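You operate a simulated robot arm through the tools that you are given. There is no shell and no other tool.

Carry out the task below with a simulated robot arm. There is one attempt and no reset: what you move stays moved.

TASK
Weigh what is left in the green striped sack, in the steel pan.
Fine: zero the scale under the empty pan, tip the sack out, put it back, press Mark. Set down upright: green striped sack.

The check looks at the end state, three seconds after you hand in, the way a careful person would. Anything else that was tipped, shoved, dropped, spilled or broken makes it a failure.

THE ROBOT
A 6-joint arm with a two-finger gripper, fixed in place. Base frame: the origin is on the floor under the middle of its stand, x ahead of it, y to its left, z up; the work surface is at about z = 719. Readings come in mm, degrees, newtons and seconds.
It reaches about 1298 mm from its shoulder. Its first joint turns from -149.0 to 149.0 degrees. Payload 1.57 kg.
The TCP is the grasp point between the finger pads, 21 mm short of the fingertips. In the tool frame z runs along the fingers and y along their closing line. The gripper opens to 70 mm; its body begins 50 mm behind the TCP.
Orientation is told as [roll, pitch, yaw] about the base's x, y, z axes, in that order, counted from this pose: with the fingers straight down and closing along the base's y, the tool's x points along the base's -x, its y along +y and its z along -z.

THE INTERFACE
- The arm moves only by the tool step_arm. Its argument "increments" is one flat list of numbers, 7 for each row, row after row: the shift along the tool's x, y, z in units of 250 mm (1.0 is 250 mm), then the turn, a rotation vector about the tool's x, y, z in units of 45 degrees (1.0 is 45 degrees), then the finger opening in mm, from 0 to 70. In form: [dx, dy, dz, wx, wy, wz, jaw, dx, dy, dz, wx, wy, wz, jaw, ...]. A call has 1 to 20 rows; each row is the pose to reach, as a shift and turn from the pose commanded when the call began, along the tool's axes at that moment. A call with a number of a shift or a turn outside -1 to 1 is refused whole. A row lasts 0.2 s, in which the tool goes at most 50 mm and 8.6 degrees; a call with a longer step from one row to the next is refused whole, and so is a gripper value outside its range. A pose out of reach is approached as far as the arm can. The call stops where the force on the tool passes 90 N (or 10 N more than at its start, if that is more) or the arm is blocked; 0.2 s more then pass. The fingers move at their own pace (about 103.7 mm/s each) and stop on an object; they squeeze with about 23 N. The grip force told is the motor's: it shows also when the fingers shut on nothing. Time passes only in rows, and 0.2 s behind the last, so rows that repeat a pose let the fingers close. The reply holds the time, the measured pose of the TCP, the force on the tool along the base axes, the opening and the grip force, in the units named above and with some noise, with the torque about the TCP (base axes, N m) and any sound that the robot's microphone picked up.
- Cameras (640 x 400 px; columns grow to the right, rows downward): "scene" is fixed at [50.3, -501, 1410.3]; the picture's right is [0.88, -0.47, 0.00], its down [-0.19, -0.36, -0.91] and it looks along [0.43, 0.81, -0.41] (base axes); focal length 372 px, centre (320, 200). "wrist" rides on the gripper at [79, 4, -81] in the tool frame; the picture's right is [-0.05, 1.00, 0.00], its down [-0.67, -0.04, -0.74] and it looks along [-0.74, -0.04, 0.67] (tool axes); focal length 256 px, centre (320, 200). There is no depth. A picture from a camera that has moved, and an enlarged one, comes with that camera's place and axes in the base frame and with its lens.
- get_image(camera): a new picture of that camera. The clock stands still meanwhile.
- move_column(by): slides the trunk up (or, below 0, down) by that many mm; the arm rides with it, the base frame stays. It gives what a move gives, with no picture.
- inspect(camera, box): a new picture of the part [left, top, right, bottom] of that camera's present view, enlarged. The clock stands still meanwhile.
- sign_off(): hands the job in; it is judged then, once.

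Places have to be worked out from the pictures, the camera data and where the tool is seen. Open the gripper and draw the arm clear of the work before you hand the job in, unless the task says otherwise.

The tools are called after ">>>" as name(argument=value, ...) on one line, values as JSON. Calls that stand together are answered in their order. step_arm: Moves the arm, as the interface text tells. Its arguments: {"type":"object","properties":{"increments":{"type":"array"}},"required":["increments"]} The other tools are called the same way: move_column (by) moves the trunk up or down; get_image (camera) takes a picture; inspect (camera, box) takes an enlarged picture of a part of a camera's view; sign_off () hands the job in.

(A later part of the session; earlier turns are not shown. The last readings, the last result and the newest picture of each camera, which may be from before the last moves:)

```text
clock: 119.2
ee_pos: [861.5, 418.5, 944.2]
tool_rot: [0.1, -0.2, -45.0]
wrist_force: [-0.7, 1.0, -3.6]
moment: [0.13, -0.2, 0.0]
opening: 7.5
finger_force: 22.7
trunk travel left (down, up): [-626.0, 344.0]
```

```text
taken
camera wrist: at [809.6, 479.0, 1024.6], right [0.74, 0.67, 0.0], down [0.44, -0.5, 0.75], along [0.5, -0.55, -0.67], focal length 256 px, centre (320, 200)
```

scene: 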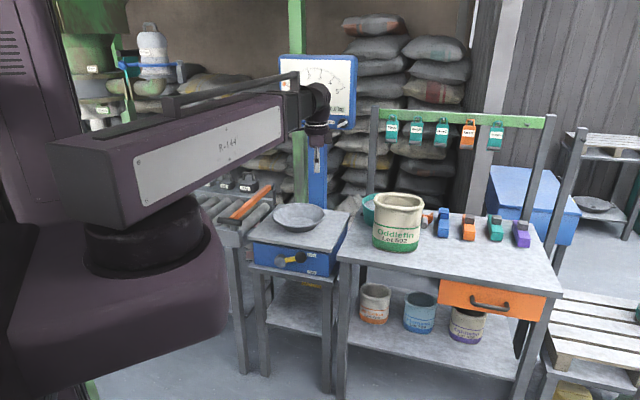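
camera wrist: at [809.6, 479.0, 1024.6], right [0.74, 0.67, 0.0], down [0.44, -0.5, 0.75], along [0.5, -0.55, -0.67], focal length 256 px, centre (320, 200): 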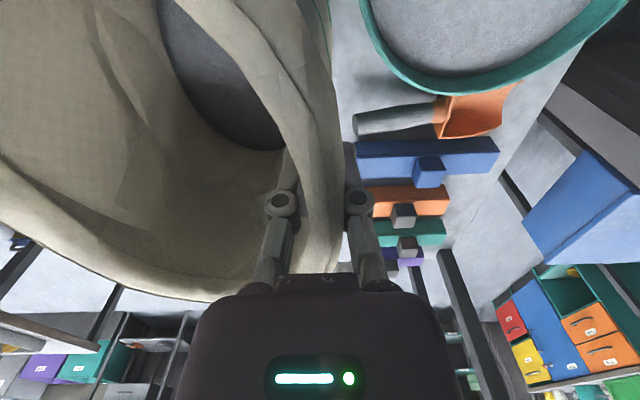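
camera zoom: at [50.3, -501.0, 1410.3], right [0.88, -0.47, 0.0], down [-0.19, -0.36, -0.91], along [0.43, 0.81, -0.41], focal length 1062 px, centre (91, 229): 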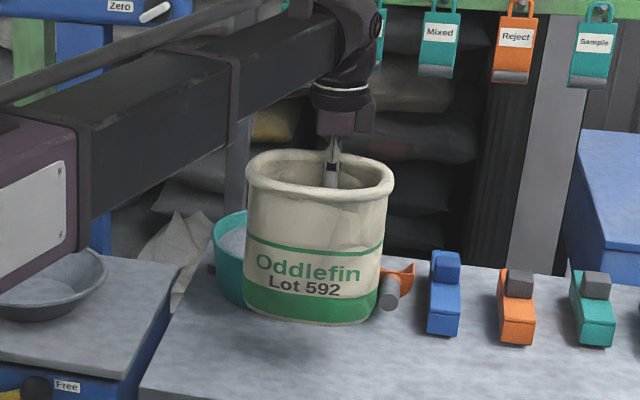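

The sack hangs steadily (about 0.4 kg with contents). I raise it well above everything, then carry it toward the scale while turning to yaw 0. I'll tip it toward +y, a direction that stays about 50° away from the beam.

>>> move_column(by=75)

>>> step_arm(increments=[0.075, -0.034, 0, 0, 0, -0.125, 0, 0.15, -0.068, 0, 0, 0, -0.25, 0, 0.225, -0.101, 0, 0, 0, -0.375, 0, 0.3, -0.135, 0, 0, 0, -0.5, 0, 0.375, -0.169, 0, 0, 0, -0.625, 0, 0.45, -0.203, 0, 0, 0, -0.75, 0, 0.525, -0.236, 0, 0, 0, -0.875, 0, 0.6, -0.27, 0, 0, 0, -1, 0])

>>> get_image(camera="scene")

>>> get_image(camera="wrist")

```text
clock: 120.3
ee_pos: [862.0, 420.8, 1020.0]
tool_rot: [0.1, -0.2, -45.0]
wrist_force: [-0.6, -0.4, -3.8]
moment: [0.15, -0.2, 0.02]
opening: 7.4
finger_force: 23.4
trunk travel left (down, up): [-701.0, 269.0]
```

```text
clock: 122.1
ee_pos: [707.8, 478.5, 1020.0]
tool_rot: [0.0, -0.2, 0.1]
wrist_force: [0.2, 0.2, -4.0]
moment: [0.22, -0.03, 0.0]
opening: 7.6
finger_force: 22.5
trunk travel left (down, up): [-701.0, 269.0]
```

```text
taken
```

scene: 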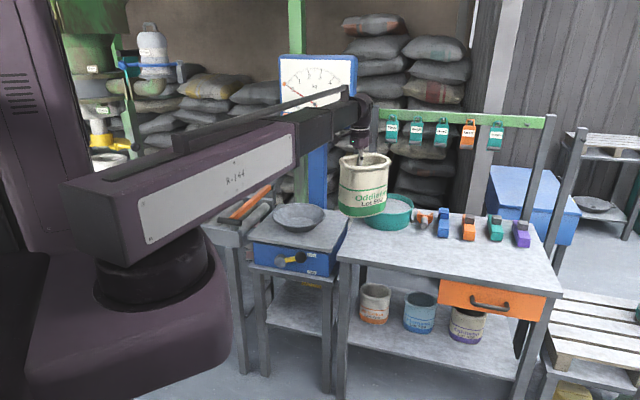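

```text
taken
camera wrist: at [629.8, 482.5, 1099.9], right [0.05, 1.0, 0.0], down [0.66, -0.03, 0.75], along [0.75, -0.04, -0.66], focal length 256 px, centre (320, 200)
```

wrist: 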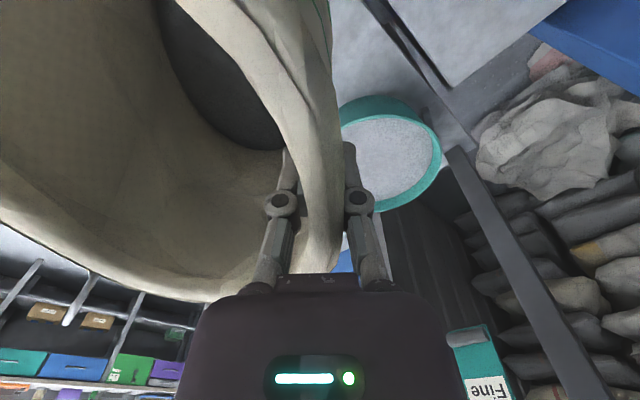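

Stable. I continue to a position in front of the pan and enlarge the pan in the scene view to check where it sits.

>>> step_arm(increments=[0.108, 0.033, 0, 0, 0, 0, 0, 0.216, 0.066, 0, 0, 0, 0, 0, 0.323, 0.1, 0, 0, 0, 0, 0, 0.431, 0.133, 0, 0, 0, 0, 0, 0.539, 0.166, 0, 0, 0, 0, 0])

>>> inspect(camera="scene", box=[220, 140, 380, 280])

>>> get_image(camera="wrist")

```text
clock: 123.3
ee_pos: [572.4, 518.6, 1019.7]
tool_rot: [0.0, -0.2, -0.1]
wrist_force: [-0.1, -0.3, -4.2]
moment: [0.24, -0.06, 0.04]
opening: 7.8
finger_force: 23.0
out of reach, approached as far as the arm can: row 4, 5
trunk travel left (down, up): [-701.0, 269.0]
```

```text
2.86 times, centred on (300, 210) of scene
camera zoom: at [50.3, -501.0, 1410.3], right [0.88, -0.47, 0.0], down [-0.19, -0.36, -0.91], along [0.43, 0.81, -0.41], focal length 1062 px, centre (377, 171)
```

zoom: 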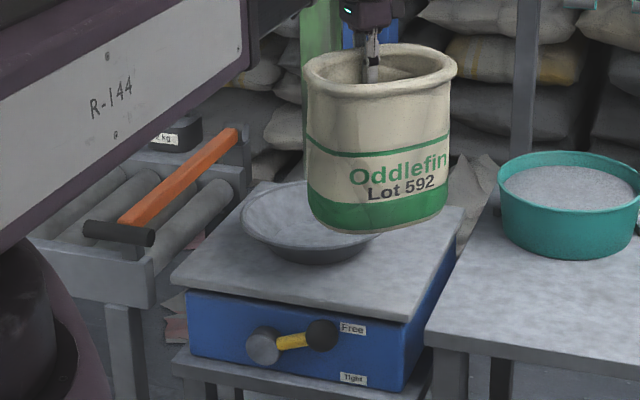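

```text
taken
camera wrist: at [493.8, 522.9, 1100.0], right [0.05, 1.0, 0.0], down [0.66, -0.04, 0.75], along [0.75, -0.04, -0.66], focal length 256 px, centre (320, 200)
```

wrist: 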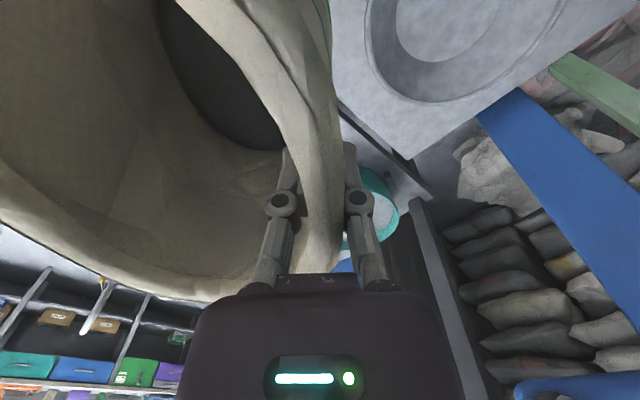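

The pan centre is at about (567, 671). I now begin tipping: 0→45° toward +y with the wrist pivot nearly fixed, still high above the pan.

>>> step_arm(increments=[0.0025, 0.0767, -0.0036, -0.125, 0, 0, 0, 0.005, 0.1527, -0.0144, -0.25, 0, 0, 0, 0.0075, 0.2273, -0.0323, -0.375, 0, 0, 0, 0.01, 0.2998, -0.0571, -0.5, 0, 0, 0, 0.0125, 0.3696, -0.0886, -0.625, 0, 0, 0, 0.015, 0.4359, -0.1264, -0.75, 0, 0, 0, 0.0175, 0.4982, -0.1703, -0.875, 0, 0, 0, 0.02, 0.5559, -0.2197, -1, 0, 0, 0])

>>> get_image(camera="scene")

>>> get_image(camera="wrist")

```text
clock: 125.1
ee_pos: [568.2, 658.8, 1074.6]
tool_rot: [45.2, -0.2, 0.1]
wrist_force: [-0.3, 0.9, -4.3]
moment: [-0.06, -0.02, 0.02]
opening: 7.4
finger_force: 23.4
trunk travel left (down, up): [-701.0, 269.0]
```

```text
taken
```

scene: 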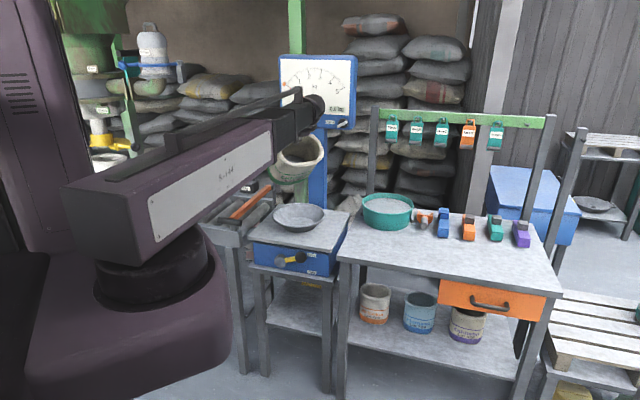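

```text
taken
camera wrist: at [490.0, 604.2, 1133.6], right [0.05, 0.71, 0.71], down [0.66, -0.55, 0.5], along [0.75, 0.44, -0.5], focal length 256 px, centre (320, 200)
```

wrist: 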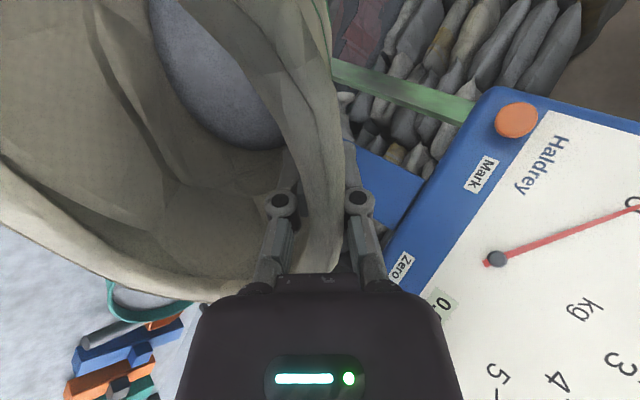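

Clean tilt to 45°. I lower 80 mm and continue to 60°.

>>> move_column(by=-80)

>>> step_arm(increments=[0, 0.0748, 0.0065, -0.1111, 0, 0, 0, 0, 0.1491, 0.0075, -0.2222, 0, 0, 0, 0, 0.2224, 0.0027, -0.3333, 0, 0, 0])

>>> get_image(camera="scene")

>>> get_image(camera="wrist")

```text
clock: 126.3
ee_pos: [567.8, 659.5, 995.4]
tool_rot: [45.0, -0.2, 0.0]
wrist_force: [-0.3, 0.1, -4.7]
moment: [-0.08, -0.05, -0.03]
opening: 7.7
finger_force: 23.0
trunk travel left (down, up): [-621.0, 349.0]
```

```text
clock: 127.1
ee_pos: [567.8, 698.3, 1033.0]
tool_rot: [60.2, -0.1, 0.0]
wrist_force: [-0.4, 0.2, -4.5]
moment: [-0.13, -0.04, 0.02]
opening: 7.5
finger_force: 22.9
trunk travel left (down, up): [-621.0, 349.0]
```

```text
taken
```

scene: 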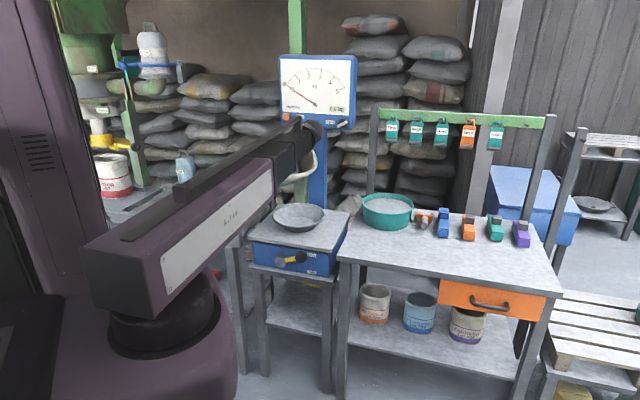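

```text
taken
camera wrist: at [490.3, 630.5, 1076.1], right [0.05, 0.5, 0.87], down [0.66, -0.66, 0.34], along [0.75, 0.56, -0.36], focal length 256 px, centre (320, 200)
```

wrist: 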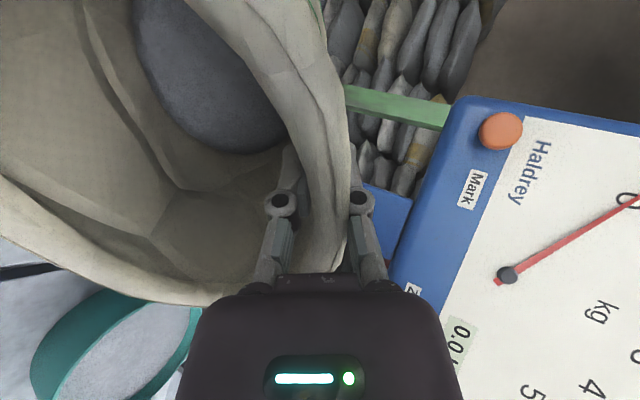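

Steady. I lower 35 mm, go on to 75° while drawing back so the lip stays over the pan, then lower again.

>>> move_column(by=-35)

>>> step_arm(increments=[0, 0.0418, -0.0441, -0.1111, 0, 0, 0, 0, 0.083, -0.0938, -0.2222, 0, 0, 0, 0, 0.1233, -0.1492, -0.3333, 0, 0, 0])

>>> move_column(by=-60)

>>> get_image(camera="wrist")

>>> inspect(camera="scene", box=[220, 100, 400, 280])

```text
clock: 127.9
ee_pos: [567.8, 699.0, 997.9]
tool_rot: [60.0, -0.2, 0.0]
wrist_force: [0.3, 0.3, -4.6]
moment: [-0.16, -0.08, -0.03]
opening: 7.7
finger_force: 22.4
trunk travel left (down, up): [-586.0, 384.0]
```

```text
clock: 128.7
ee_pos: [568.0, 680.4, 1043.7]
tool_rot: [75.1, -0.3, 0.1]
wrist_force: [0.0, -0.4, -4.6]
moment: [-0.25, -0.07, 0.04]
opening: 7.3
finger_force: 23.0
trunk travel left (down, up): [-586.0, 384.0]
```

```text
clock: 129.7
ee_pos: [569.5, 680.0, 983.1]
tool_rot: [75.1, -0.2, 0.0]
wrist_force: [-0.8, -0.3, -4.3]
moment: [-0.27, -0.07, 0.01]
opening: 7.7
finger_force: 22.8
trunk travel left (down, up): [-526.0, 444.0]
```

```text
taken
camera wrist: at [490.6, 603.4, 1006.9], right [0.05, 0.26, 0.97], down [0.67, -0.73, 0.16], along [0.74, 0.63, -0.21], focal length 256 px, centre (320, 200)
```

wrist: 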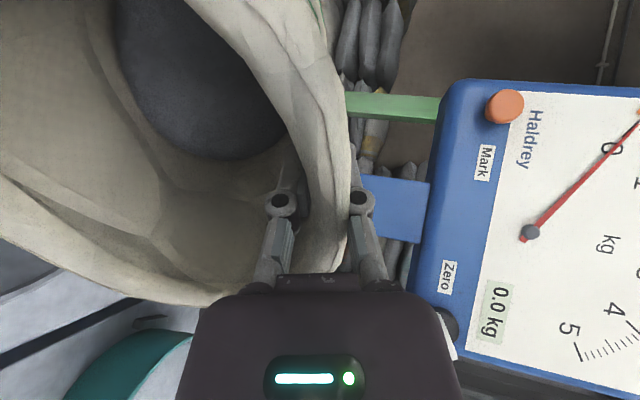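

```text
2.22 times, centred on (310, 190) of scene
camera zoom: at [50.3, -501.0, 1410.3], right [0.88, -0.47, 0.0], down [-0.19, -0.36, -0.91], along [0.43, 0.81, -0.41], focal length 826 px, centre (342, 222)
```

zoom: 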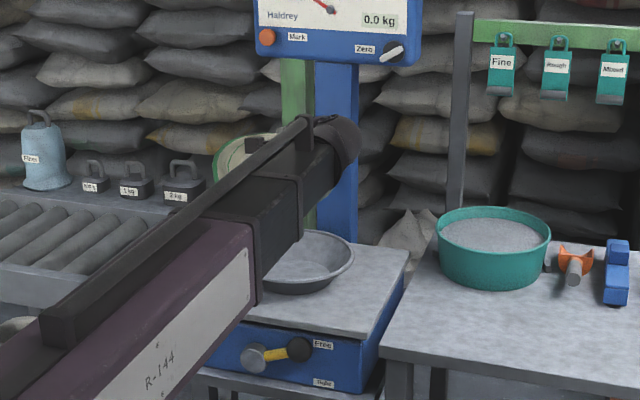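

The contents haven't moved yet. I go to 90° and lower so the lip is closer over the pan.

>>> step_arm(increments=[0, 0.0578, -0.0316, -0.1111, 0, 0, 0, 0, 0.1149, -0.0689, -0.2222, 0, 0, 0, 0, 0.1712, -0.1118, -0.3333, 0, 0, 0])

>>> move_column(by=-65)

>>> get_image(camera="wrist")

>>> inspect(camera="scene", box=[220, 100, 400, 280])

```text
clock: 130.5
ee_pos: [566.6, 665.3, 1031.6]
tool_rot: [90.2, -0.4, 0.0]
wrist_force: [-0.3, 0.7, -4.7]
moment: [-0.34, -0.1, -0.01]
opening: 7.4
finger_force: 22.5
trunk travel left (down, up): [-526.0, 444.0]
```

```text
clock: 131.5
ee_pos: [565.4, 664.5, 965.6]
tool_rot: [90.1, -0.2, 0.1]
wrist_force: [-0.5, 0.9, -4.5]
moment: [-0.3, -0.04, 0.0]
opening: 7.6
finger_force: 23.6
trunk travel left (down, up): [-461.0, 509.0]
```

```text
taken
camera wrist: at [488.1, 583.8, 969.2], right [0.05, 0.0, 1.0], down [0.67, -0.75, -0.03], along [0.74, 0.67, -0.04], focal length 256 px, centre (320, 200)
```

wrist: 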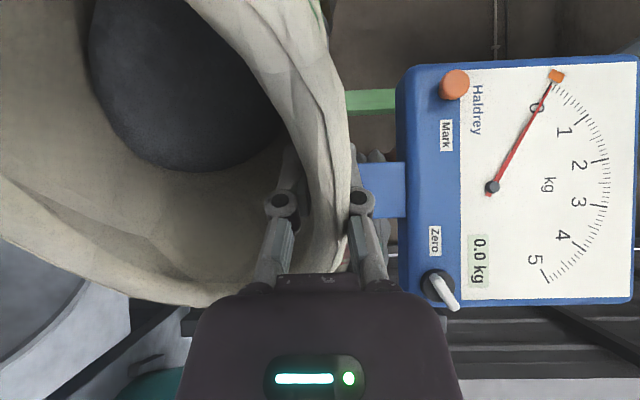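

```text
2.22 times, centred on (310, 190) of scene
camera zoom: at [50.3, -501.0, 1410.3], right [0.88, -0.47, 0.0], down [-0.19, -0.36, -0.91], along [0.43, 0.81, -0.41], focal length 826 px, centre (342, 222)
```

zoom: 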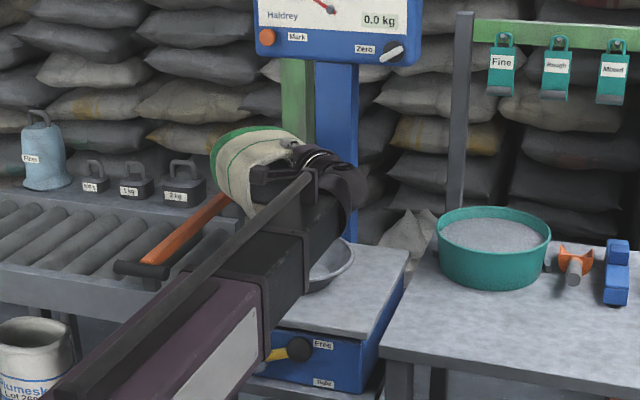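

Now at 90° with the dial in view. I tip on in small steps past 90°, keeping the lip over the pan's middle.

>>> step_arm(increments=[0, 0.0458, 0.0196, -0.0778, 0, 0, 0, 0, 0.0914, 0.0364, -0.1556, 0, 0, 0])

>>> move_column(by=-25)

>>> get_image(camera="wrist")

```text
clock: 132.1
ee_pos: [567.0, 673.0, 988.9]
tool_rot: [97.1, -0.2, 0.0]
wrist_force: [-0.4, -0.3, -4.4]
moment: [-0.32, 0.02, 0.02]
opening: 7.5
finger_force: 23.0
trunk travel left (down, up): [-461.0, 509.0]
```

```text
clock: 132.8
ee_pos: [567.9, 672.3, 964.1]
tool_rot: [97.0, -0.2, 0.0]
wrist_force: [0.2, 0.7, -4.2]
moment: [-0.32, -0.05, 0.0]
opening: 7.4
finger_force: 23.3
trunk travel left (down, up): [-436.0, 534.0]
```

```text
taken
camera wrist: at [489.0, 592.2, 957.0], right [0.05, -0.12, 0.99], down [0.67, -0.74, -0.12], along [0.74, 0.67, 0.05], focal length 256 px, centre (320, 200)
```

wrist: 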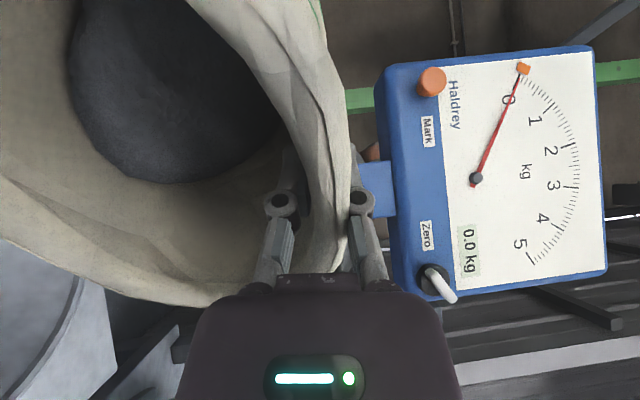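

No flow yet. I continue to 104° and 111°, lowering in between.

>>> step_arm(increments=[0, 0.0478, -0.0173, -0.0778, 0, 0, 0, 0, 0.0953, -0.0374, -0.1556, 0, 0, 0])

>>> move_column(by=-25)

>>> get_image(camera="wrist")

```text
clock: 133.4
ee_pos: [567.4, 659.8, 985.8]
tool_rot: [104.2, -0.3, 0.0]
wrist_force: [-0.2, -1.2, -3.3]
moment: [-0.37, -0.01, 0.01]
opening: 7.4
finger_force: 22.7
trunk travel left (down, up): [-436.0, 534.0]
```

```text
clock: 134.1
ee_pos: [566.6, 661.6, 961.6]
tool_rot: [104.1, -0.2, 0.1]
wrist_force: [-0.1, 0.2, -3.8]
moment: [-0.37, -0.07, -0.02]
opening: 7.8
finger_force: 22.9
trunk travel left (down, up): [-411.0, 559.0]
```

```text
taken
camera wrist: at [489.0, 580.6, 944.5], right [0.05, -0.24, 0.97], down [0.67, -0.71, -0.21], along [0.74, 0.66, 0.13], focal length 256 px, centre (320, 200)
```

wrist: 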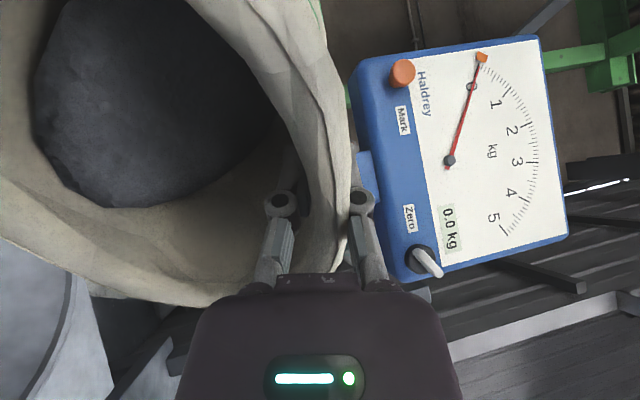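

The contents are starting to shift toward the mouth. Another 7° step.

>>> step_arm(increments=[0, 0.049, -0.0144, -0.0778, 0, 0, 0, 0, 0.0979, -0.0316, -0.1556, 0, 0, 0])

>>> move_column(by=-30)

>>> get_image(camera="wrist")

>>> inspect(camera="scene", box=[220, 120, 380, 270])

```text
clock: 134.7
ee_pos: [565.8, 646.8, 982.3]
tool_rot: [111.1, -0.2, 0.1]
wrist_force: [1.3, -0.1, -4.3]
moment: [-0.34, -0.05, -0.01]
opening: 7.9
finger_force: 23.5
trunk travel left (down, up): [-411.0, 559.0]
```

```text
clock: 135.5
ee_pos: [566.5, 645.1, 952.7]
tool_rot: [111.1, -0.2, 0.0]
wrist_force: [1.1, 0.0, -4.2]
moment: [-0.36, -0.06, 0.0]
opening: 7.6
finger_force: 23.3
trunk travel left (down, up): [-381.0, 589.0]
```

```text
taken
camera wrist: at [487.9, 568.9, 926.5], right [0.05, -0.36, 0.93], down [0.67, -0.68, -0.3], along [0.74, 0.64, 0.21], focal length 256 px, centre (320, 200)
```

wrist: 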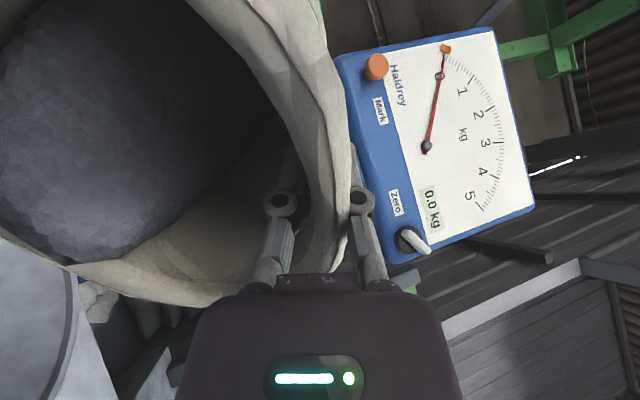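

```text
2.67 times, centred on (300, 195) of scene
camera zoom: at [50.3, -501.0, 1410.3], right [0.88, -0.47, 0.0], down [-0.19, -0.36, -0.91], along [0.43, 0.81, -0.41], focal length 991 px, centre (373, 213)
```

zoom: 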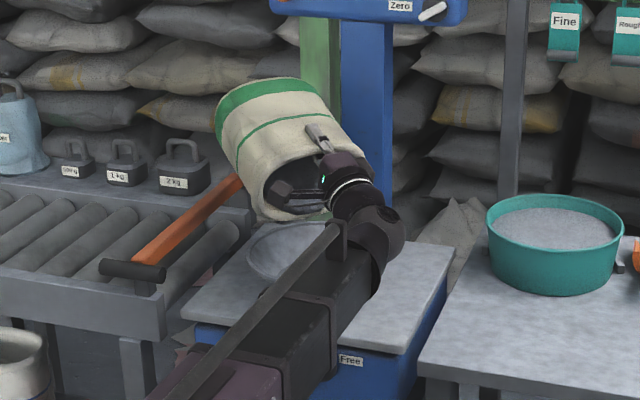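

The grain surface has reached near the lip. Another 7°, watching the dial.

>>> step_arm(increments=[0, 0.044, 0.0033, -0.0778, 0, 0, 0, 0, 0.0878, 0.0037, -0.1556, 0, 0, 0])

>>> get_image(camera="wrist")

>>> inspect(camera="scene", box=[220, 120, 380, 270])

```text
clock: 136.1
ee_pos: [567.1, 637.6, 973.2]
tool_rot: [118.1, -0.3, 0.0]
wrist_force: [0.3, 0.7, -2.7]
moment: [-0.25, -0.06, 0.02]
opening: 7.5
finger_force: 22.7
trunk travel left (down, up): [-381.0, 589.0]
```

```text
taken
camera wrist: at [488.7, 564.9, 938.0], right [0.05, -0.47, 0.88], down [0.67, -0.64, -0.38], along [0.74, 0.61, 0.28], focal length 256 px, centre (320, 200)
```

wrist: 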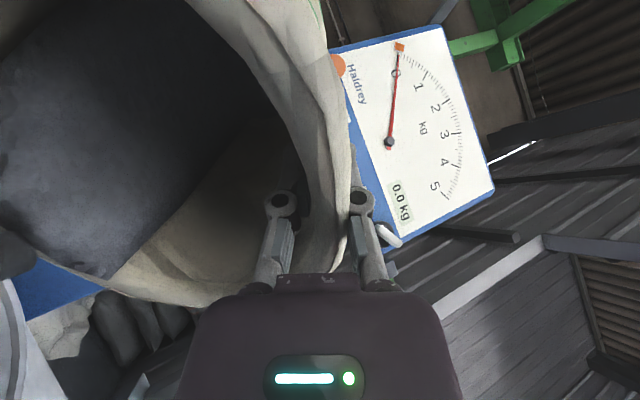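

```text
2.67 times, centred on (300, 195) of scene
camera zoom: at [50.3, -501.0, 1410.3], right [0.88, -0.47, 0.0], down [-0.19, -0.36, -0.91], along [0.43, 0.81, -0.41], focal length 991 px, centre (373, 213)
```

zoom: 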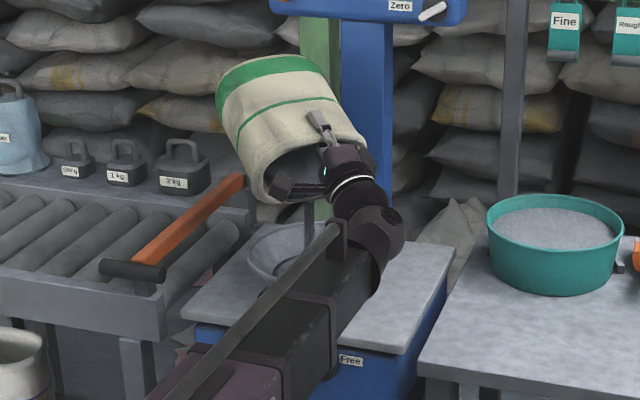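

It is pouring: a dark stream falls into the pan and the load has dropped to 2.7 N. I hold here for about a second to let it run.

>>> step_arm(increments=[0, 0, 0, 0, 0, 0, 0, 0, 0, 0, 0, 0, 0, 0, 0, 0, 0, 0, 0, 0, 0, 0, 0, 0, 0, 0, 0, 0])

>>> get_image(camera="wrist")

>>> inspect(camera="scene", box=[220, 120, 380, 270])

```text
clock: 137.1
ee_pos: [567.4, 639.5, 972.9]
tool_rot: [118.0, -0.3, 0.0]
wrist_force: [-0.4, 0.1, -2.3]
moment: [-0.2, -0.02, 0.0]
opening: 7.6
finger_force: 23.0
trunk travel left (down, up): [-381.0, 589.0]
```

```text
taken
camera wrist: at [488.7, 564.8, 938.0], right [0.05, -0.47, 0.88], down [0.67, -0.64, -0.38], along [0.74, 0.61, 0.28], focal length 256 px, centre (320, 200)
```

wrist: 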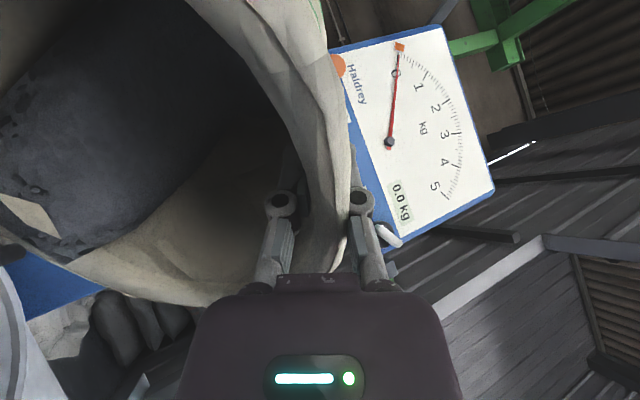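

```text
2.67 times, centred on (300, 195) of scene
camera zoom: at [50.3, -501.0, 1410.3], right [0.88, -0.47, 0.0], down [-0.19, -0.36, -0.91], along [0.43, 0.81, -0.41], focal length 991 px, centre (373, 213)
```

zoom: 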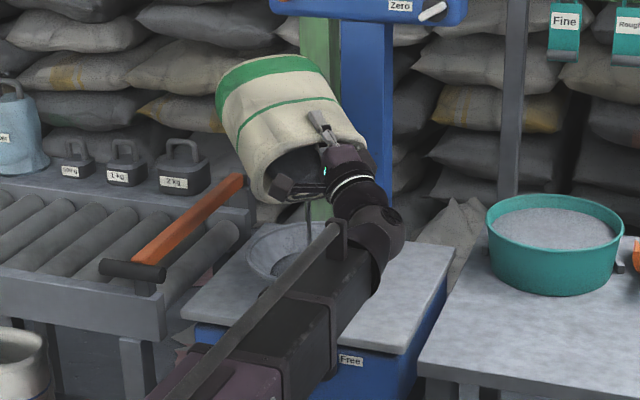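

The hand's load has fallen by about 2 N; I check the dial and pan closely.

>>> inspect(camera="wrist", box=[330, 20, 500, 260])

>>> inspect(camera="scene", box=[260, 180, 340, 240])

>>> inspect(camera="scene", box=[275, 50, 365, 135])

>>> inspect(camera="wrist", box=[0, 150, 200, 320])

```text
1.67 times, centred on (415, 140) of wrist
camera zoom: at [488.7, 564.8, 938.0], right [0.05, -0.47, 0.88], down [0.67, -0.64, -0.38], along [0.74, 0.61, 0.28], focal length 427 px, centre (162, 300)
```

zoom: 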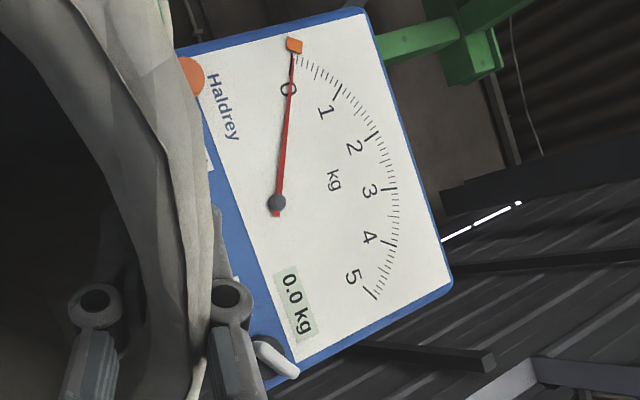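

```text
6.67 times, centred on (300, 210) of scene
camera zoom: at [50.3, -501.0, 1410.3], right [0.88, -0.47, 0.0], down [-0.19, -0.36, -0.91], along [0.43, 0.81, -0.41], focal length 2478 px, centre (453, 133)
```

zoom: 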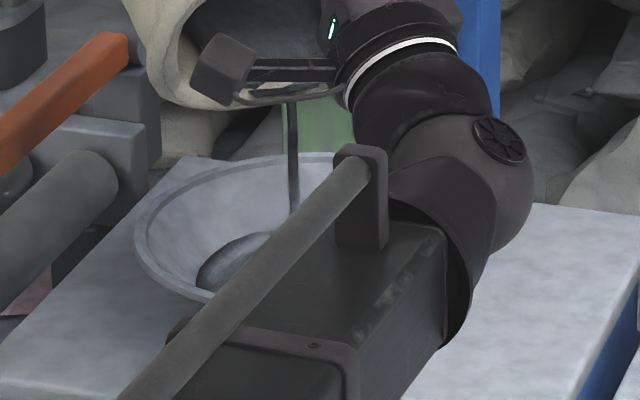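

```text
4.71 times, centred on (320, 92) of scene
camera zoom: at [50.3, -501.0, 1410.3], right [0.88, -0.47, 0.0], down [-0.19, -0.36, -0.91], along [0.43, 0.81, -0.41], focal length 1750 px, centre (320, 706)
```

zoom: 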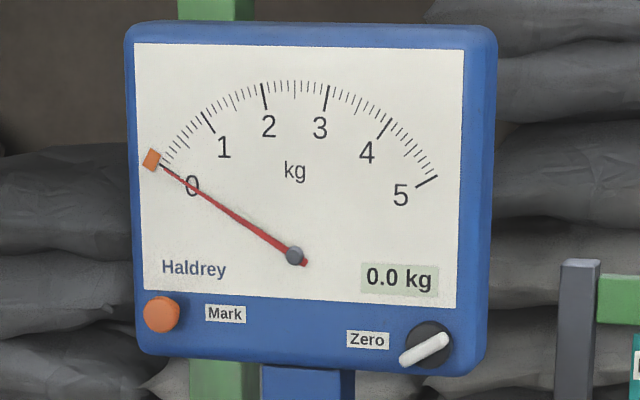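

```text
2.35 times, centred on (100, 235) of wrist
camera zoom: at [488.7, 564.8, 938.0], right [0.05, -0.47, 0.88], down [0.67, -0.64, -0.38], along [0.74, 0.61, 0.28], focal length 602 px, centre (838, 118)
```

zoom: 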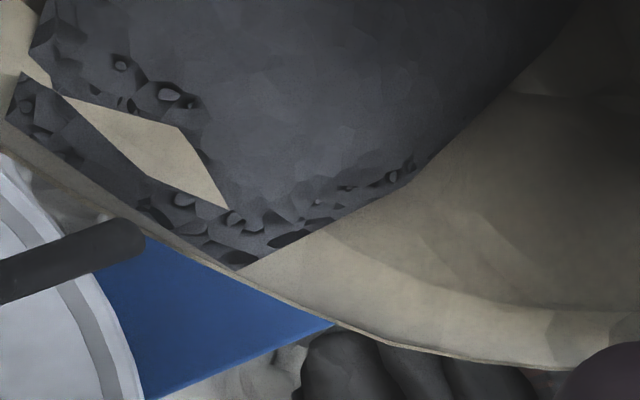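

The stream lands inside the pan and a mound is forming. I hold for two more seconds.

>>> step_arm(increments=[0, 0, 0, 0, 0, 0, 0, 0, 0, 0, 0, 0, 0, 0, 0, 0, 0, 0, 0, 0, 0, 0, 0, 0, 0, 0, 0, 0, 0, 0, 0, 0, 0, 0, 0, 0, 0, 0, 0, 0, 0, 0, 0, 0, 0, 0, 0, 0, 0])

>>> inspect(camera="scene", box=[260, 180, 340, 240])

>>> inspect(camera="scene", box=[275, 50, 365, 135])

```text
clock: 138.7
ee_pos: [567.4, 637.4, 973.7]
tool_rot: [118.0, -0.1, -0.1]
wrist_force: [0.4, -0.8, -2.2]
moment: [-0.2, -0.02, 0.0]
opening: 7.3
finger_force: 22.6
trunk travel left (down, up): [-381.0, 589.0]
```

```text
6.67 times, centred on (300, 210) of scene
camera zoom: at [50.3, -501.0, 1410.3], right [0.88, -0.47, 0.0], down [-0.19, -0.36, -0.91], along [0.43, 0.81, -0.41], focal length 2478 px, centre (453, 133)
```

zoom: 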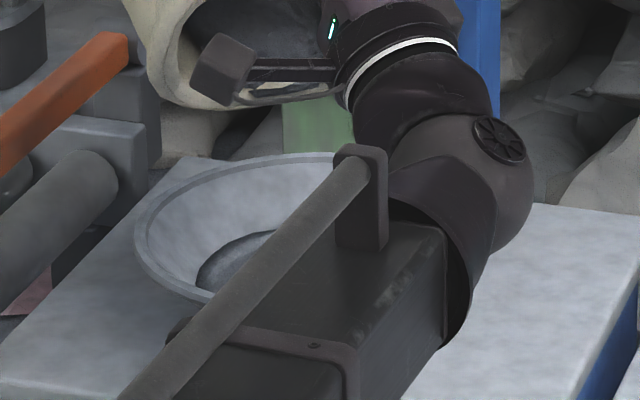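

```text
4.71 times, centred on (320, 92) of scene
camera zoom: at [50.3, -501.0, 1410.3], right [0.88, -0.47, 0.0], down [-0.19, -0.36, -0.91], along [0.43, 0.81, -0.41], focal length 1750 px, centre (320, 706)
```

zoom: 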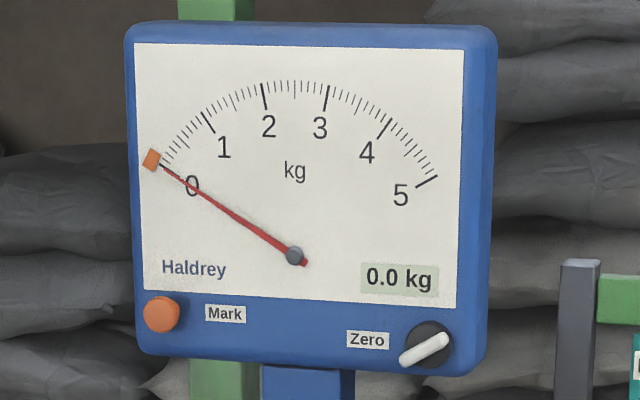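

>>> inspect(camera="scene", box=[280, 75, 320, 105])

>>> get_image(camera="wrist")

>>> get_image(camera="scene")

```text
13.33 times, centred on (300, 90) of scene
camera zoom: at [50.3, -501.0, 1410.3], right [0.88, -0.47, 0.0], down [-0.19, -0.36, -0.91], along [0.43, 0.81, -0.41], focal length 4957 px, centre (587, 1667)
```

zoom: 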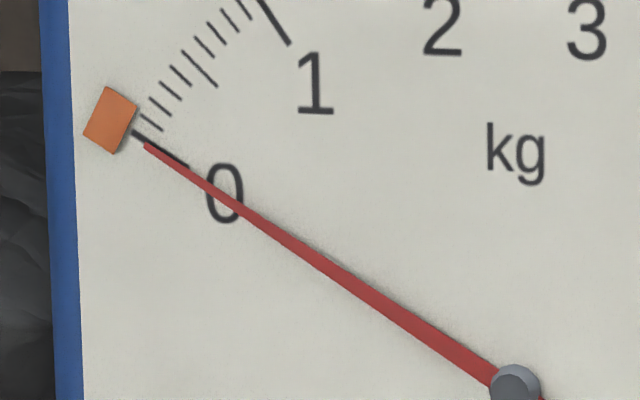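

```text
taken
camera wrist: at [488.7, 564.8, 938.0], right [0.05, -0.47, 0.88], down [0.67, -0.64, -0.38], along [0.74, 0.61, 0.28], focal length 256 px, centre (320, 200)
```

wrist: 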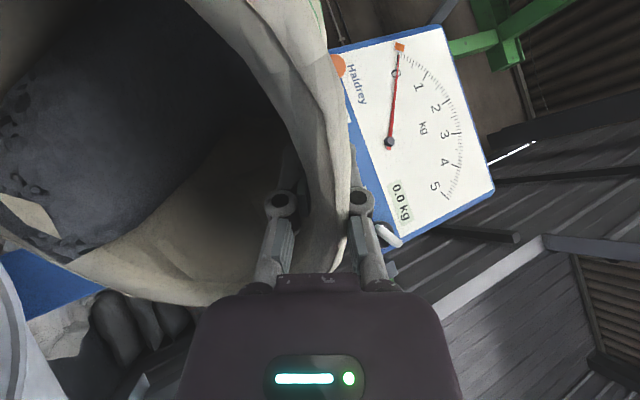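

```text
taken
```

scene: 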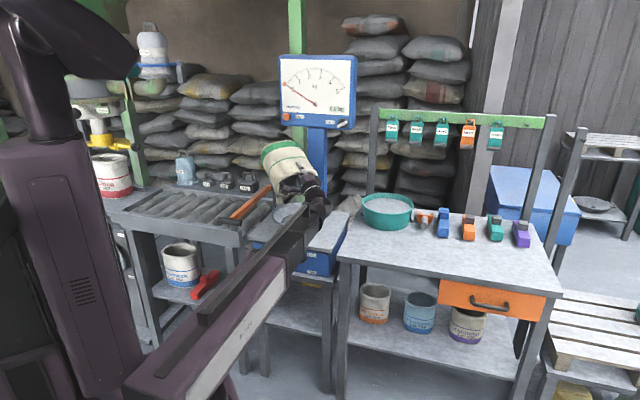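

>>> inspect(camera="wrist", box=[0, 230, 160, 400])

>>> inspect(camera="scene", box=[235, 130, 335, 230])

>>> inspect(camera="scene", box=[250, 215, 360, 300])

```text
2.35 times, centred on (80, 315) of wrist
camera zoom: at [488.7, 564.8, 938.0], right [0.05, -0.47, 0.88], down [0.67, -0.64, -0.38], along [0.74, 0.61, 0.28], focal length 602 px, centre (885, -71)
```

zoom: 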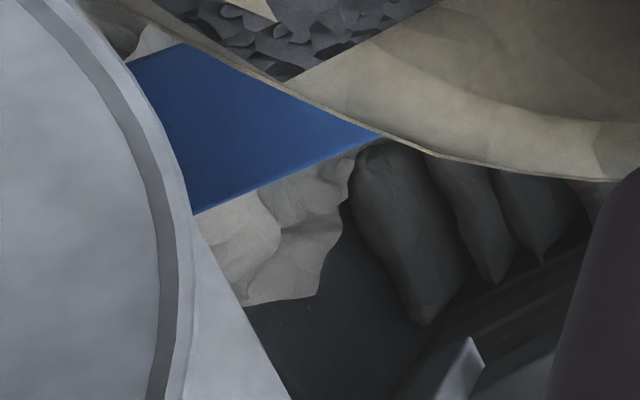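

```text
4.00 times, centred on (285, 180) of scene
camera zoom: at [50.3, -501.0, 1410.3], right [0.88, -0.47, 0.0], down [-0.19, -0.36, -0.91], along [0.43, 0.81, -0.41], focal length 1487 px, centre (460, 280)
```

zoom: 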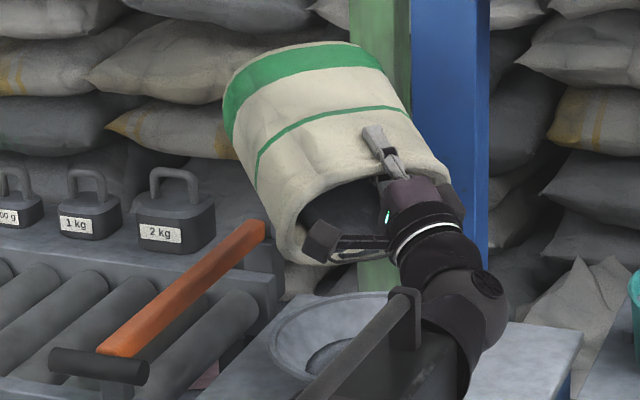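

```text
4.71 times, centred on (305, 258) of scene
camera zoom: at [50.3, -501.0, 1410.3], right [0.88, -0.47, 0.0], down [-0.19, -0.36, -0.91], along [0.43, 0.81, -0.41], focal length 1750 px, centre (391, -71)
```

zoom: 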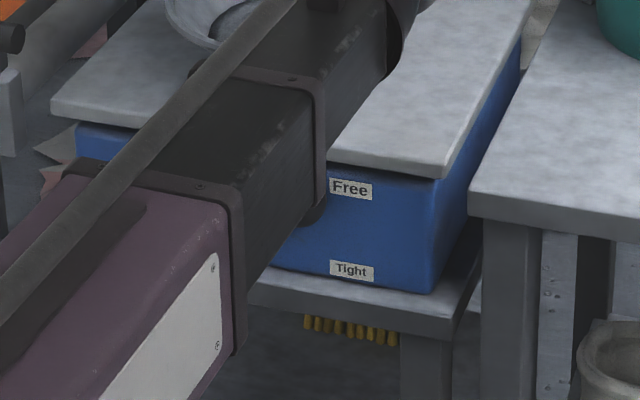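

The flow stopped while grains remain in the sack, and the dial hasn't moved visibly yet. I tilt further to 125° and watch both the load and dial.

>>> step_arm(increments=[0, 0.0454, 0.0008, -0.0778, 0, 0, 0, 0, 0.0905, -0.001, -0.1556, 0, 0, 0, 0, 0.0905, -0.001, -0.1556, 0, 0, 0, 0, 0.0905, -0.001, -0.1556, 0, 0, 0])

>>> get_image(camera="wrist")

>>> inspect(camera="scene", box=[235, 130, 335, 230])

>>> inspect(camera="scene", box=[275, 50, 365, 135])

```text
clock: 139.7
ee_pos: [565.9, 628.2, 992.7]
tool_rot: [125.2, -0.1, -0.1]
wrist_force: [-0.1, -0.4, 0.2]
moment: [-0.04, -0.07, 0.01]
opening: 7.0
finger_force: 23.2
trunk travel left (down, up): [-381.0, 589.0]
```

```text
taken
camera wrist: at [487.5, 558.8, 949.0], right [0.05, -0.58, 0.82], down [0.67, -0.59, -0.46], along [0.74, 0.57, 0.36], focal length 256 px, centre (320, 200)
```

wrist: 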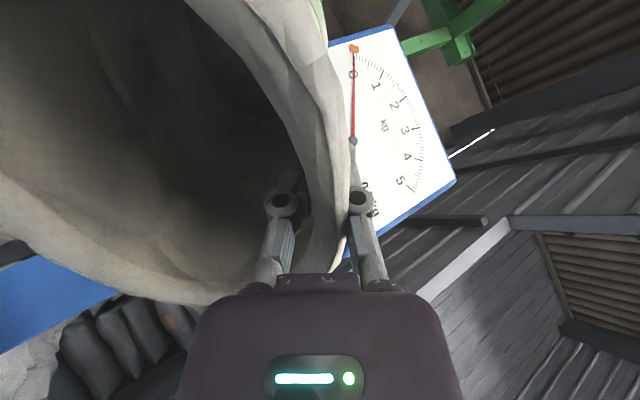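

```text
4.00 times, centred on (285, 180) of scene
camera zoom: at [50.3, -501.0, 1410.3], right [0.88, -0.47, 0.0], down [-0.19, -0.36, -0.91], along [0.43, 0.81, -0.41], focal length 1487 px, centre (460, 280)
```

zoom: 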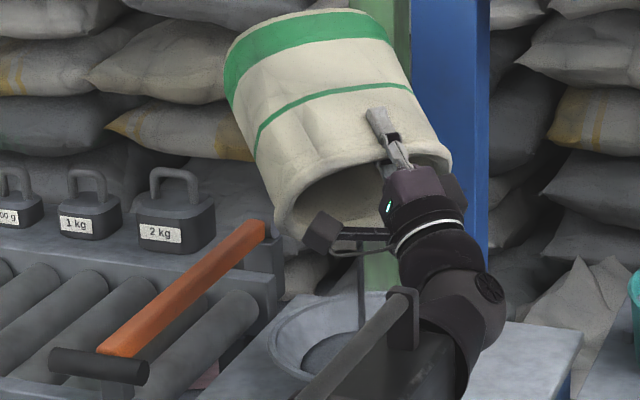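

```text
4.71 times, centred on (320, 92) of scene
camera zoom: at [50.3, -501.0, 1410.3], right [0.88, -0.47, 0.0], down [-0.19, -0.36, -0.91], along [0.43, 0.81, -0.41], focal length 1750 px, centre (320, 706)
```

zoom: 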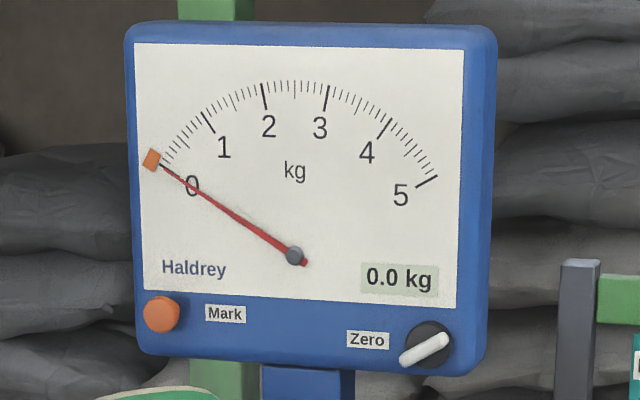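

The sack looks empty now and the last of the stream is falling. I hold two seconds and re-read the dial.

>>> step_arm(increments=[0, 0, 0, 0, 0, 0, 0, 0, 0, 0, 0, 0, 0, 0, 0, 0, 0, 0, 0, 0, 0, 0, 0, 0, 0, 0, 0, 0, 0, 0, 0, 0, 0, 0, 0, 0, 0, 0, 0, 0, 0, 0, 0, 0, 0, 0, 0, 0, 0, 0, 0, 0, 0, 0, 0, 0])

>>> inspect(camera="scene", box=[275, 50, 365, 135])

>>> inspect(camera="scene", box=[235, 150, 335, 250])

>>> get_image(camera="wrist")

```text
clock: 141.5
ee_pos: [565.9, 626.6, 992.9]
tool_rot: [125.2, -0.2, -0.1]
wrist_force: [-0.3, -0.3, -1.2]
moment: [-0.04, -0.01, -0.03]
opening: 6.8
finger_force: 22.9
trunk travel left (down, up): [-381.0, 589.0]
```

```text
4.71 times, centred on (320, 92) of scene
camera zoom: at [50.3, -501.0, 1410.3], right [0.88, -0.47, 0.0], down [-0.19, -0.36, -0.91], along [0.43, 0.81, -0.41], focal length 1750 px, centre (320, 706)
```

zoom: 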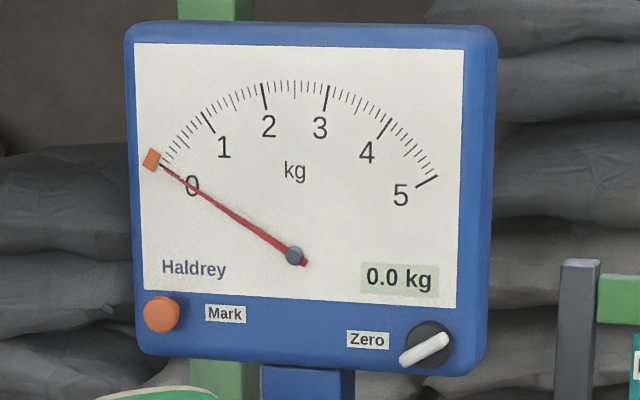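

```text
4.00 times, centred on (285, 200) of scene
camera zoom: at [50.3, -501.0, 1410.3], right [0.88, -0.47, 0.0], down [-0.19, -0.36, -0.91], along [0.43, 0.81, -0.41], focal length 1487 px, centre (460, 200)
```

zoom: 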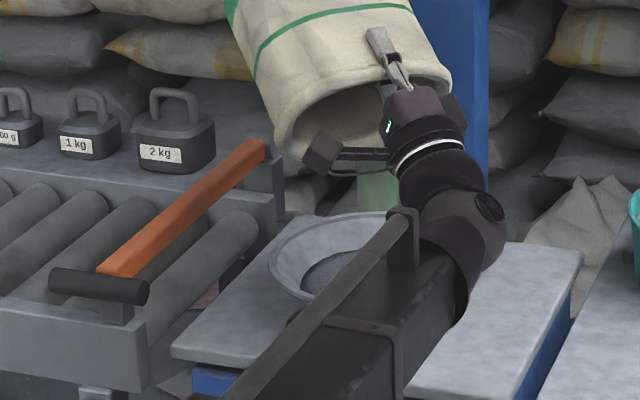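

```text
taken
camera wrist: at [487.5, 558.8, 948.9], right [0.05, -0.58, 0.82], down [0.67, -0.59, -0.46], along [0.74, 0.57, 0.36], focal length 256 px, centre (320, 200)
```

wrist: 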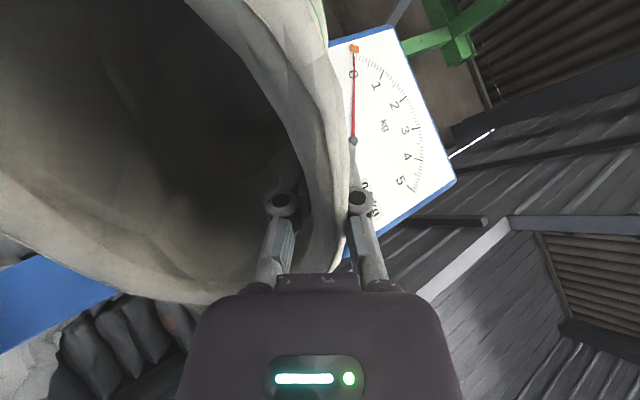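

The inside now looks bare. To shake out any remainder I tip to 139° over the pan and give a couple of small jerks.

>>> step_arm(increments=[0, 0.0458, -0.0014, -0.0778, 0, 0, 0, 0, 0.0914, -0.0056, -0.1556, 0, 0, 0, 0, 0.1367, -0.0126, -0.2333, 0, 0, 0, 0, 0.1814, -0.0223, -0.3111, 0, 0, 0, 0, 0.1367, -0.0126, -0.2333, 0, 0, 0, 0, 0.1814, -0.0223, -0.3111, 0, 0, 0, 0, 0.1367, -0.0126, -0.2333, 0, 0, 0, 0, 0.1814, -0.0223, -0.3111, 0, 0, 0, 0, 0.1814, -0.0223, -0.3111, 0, 0, 0, 0, 0.1814, -0.0223, -0.3111, 0, 0, 0, 0, 0.1814, -0.0223, -0.3111, 0, 0, 0])

>>> get_image(camera="wrist")

>>> inspect(camera="scene", box=[235, 130, 335, 250])

>>> inspect(camera="wrist", box=[0, 0, 330, 320])

```text
clock: 143.9
ee_pos: [565.5, 597.4, 1026.5]
tool_rot: [139.2, -0.3, 0.0]
wrist_force: [0.0, -0.4, 0.1]
moment: [0.01, -0.01, 0.01]
opening: 6.8
finger_force: 22.6
trunk travel left (down, up): [-381.0, 589.0]
```

```text
taken
camera wrist: at [487.0, 541.0, 967.2], right [0.05, -0.76, 0.65], down [0.67, -0.46, -0.58], along [0.74, 0.47, 0.48], focal length 256 px, centre (320, 200)
```

wrist: 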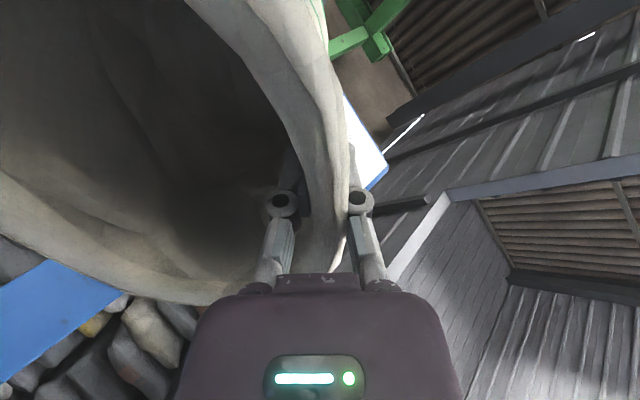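

```text
3.33 times, centred on (285, 190) of scene
camera zoom: at [50.3, -501.0, 1410.3], right [0.88, -0.47, 0.0], down [-0.19, -0.36, -0.91], along [0.43, 0.81, -0.41], focal length 1239 px, centre (437, 233)
```

zoom: 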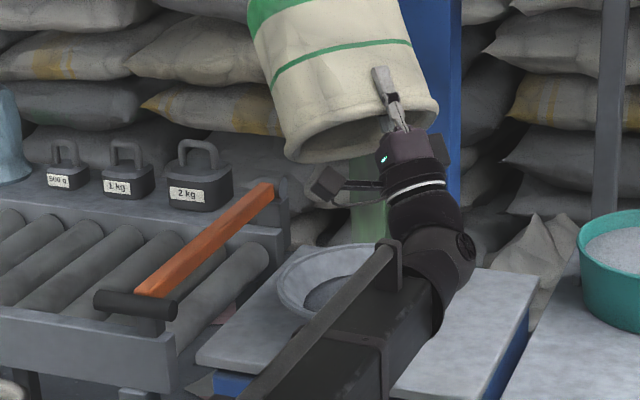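

```text
1.25 times, centred on (165, 160) of wrist
camera zoom: at [487.0, 541.0, 967.2], right [0.05, -0.76, 0.65], down [0.67, -0.46, -0.58], along [0.74, 0.47, 0.48], focal length 320 px, centre (514, 250)
```

zoom: 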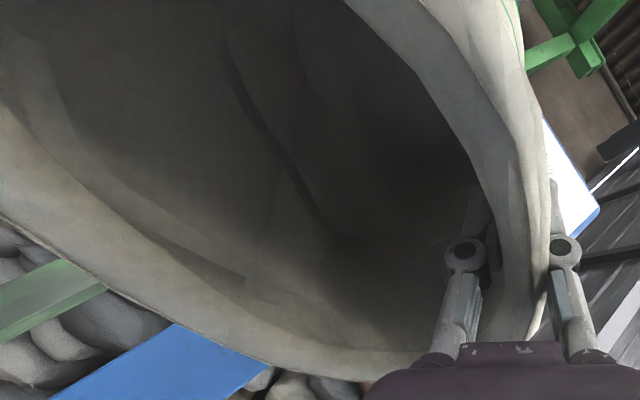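

The sack is empty (load near zero). I check the dial and the pan again before tilting back.

>>> inspect(camera="scene", box=[275, 50, 365, 135])

>>> inspect(camera="scene", box=[265, 190, 325, 235])

```text
4.71 times, centred on (320, 92) of scene
camera zoom: at [50.3, -501.0, 1410.3], right [0.88, -0.47, 0.0], down [-0.19, -0.36, -0.91], along [0.43, 0.81, -0.41], focal length 1750 px, centre (320, 706)
```

zoom: 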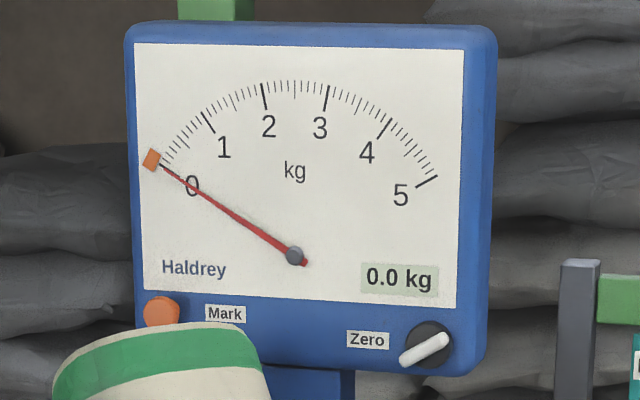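

```text
8.89 times, centred on (295, 212) of scene
camera zoom: at [50.3, -501.0, 1410.3], right [0.88, -0.47, 0.0], down [-0.19, -0.36, -0.91], along [0.43, 0.81, -0.41], focal length 3305 px, centre (542, 89)
```

zoom: 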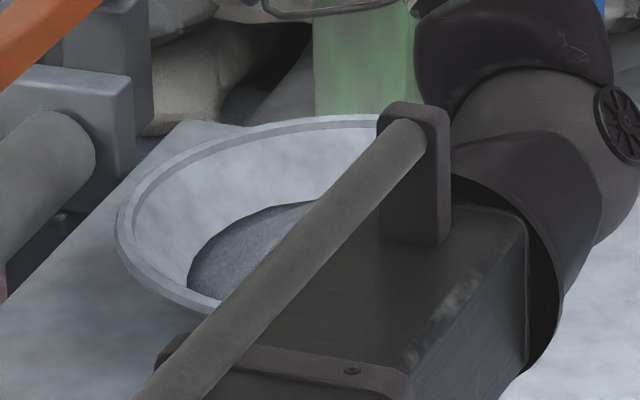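

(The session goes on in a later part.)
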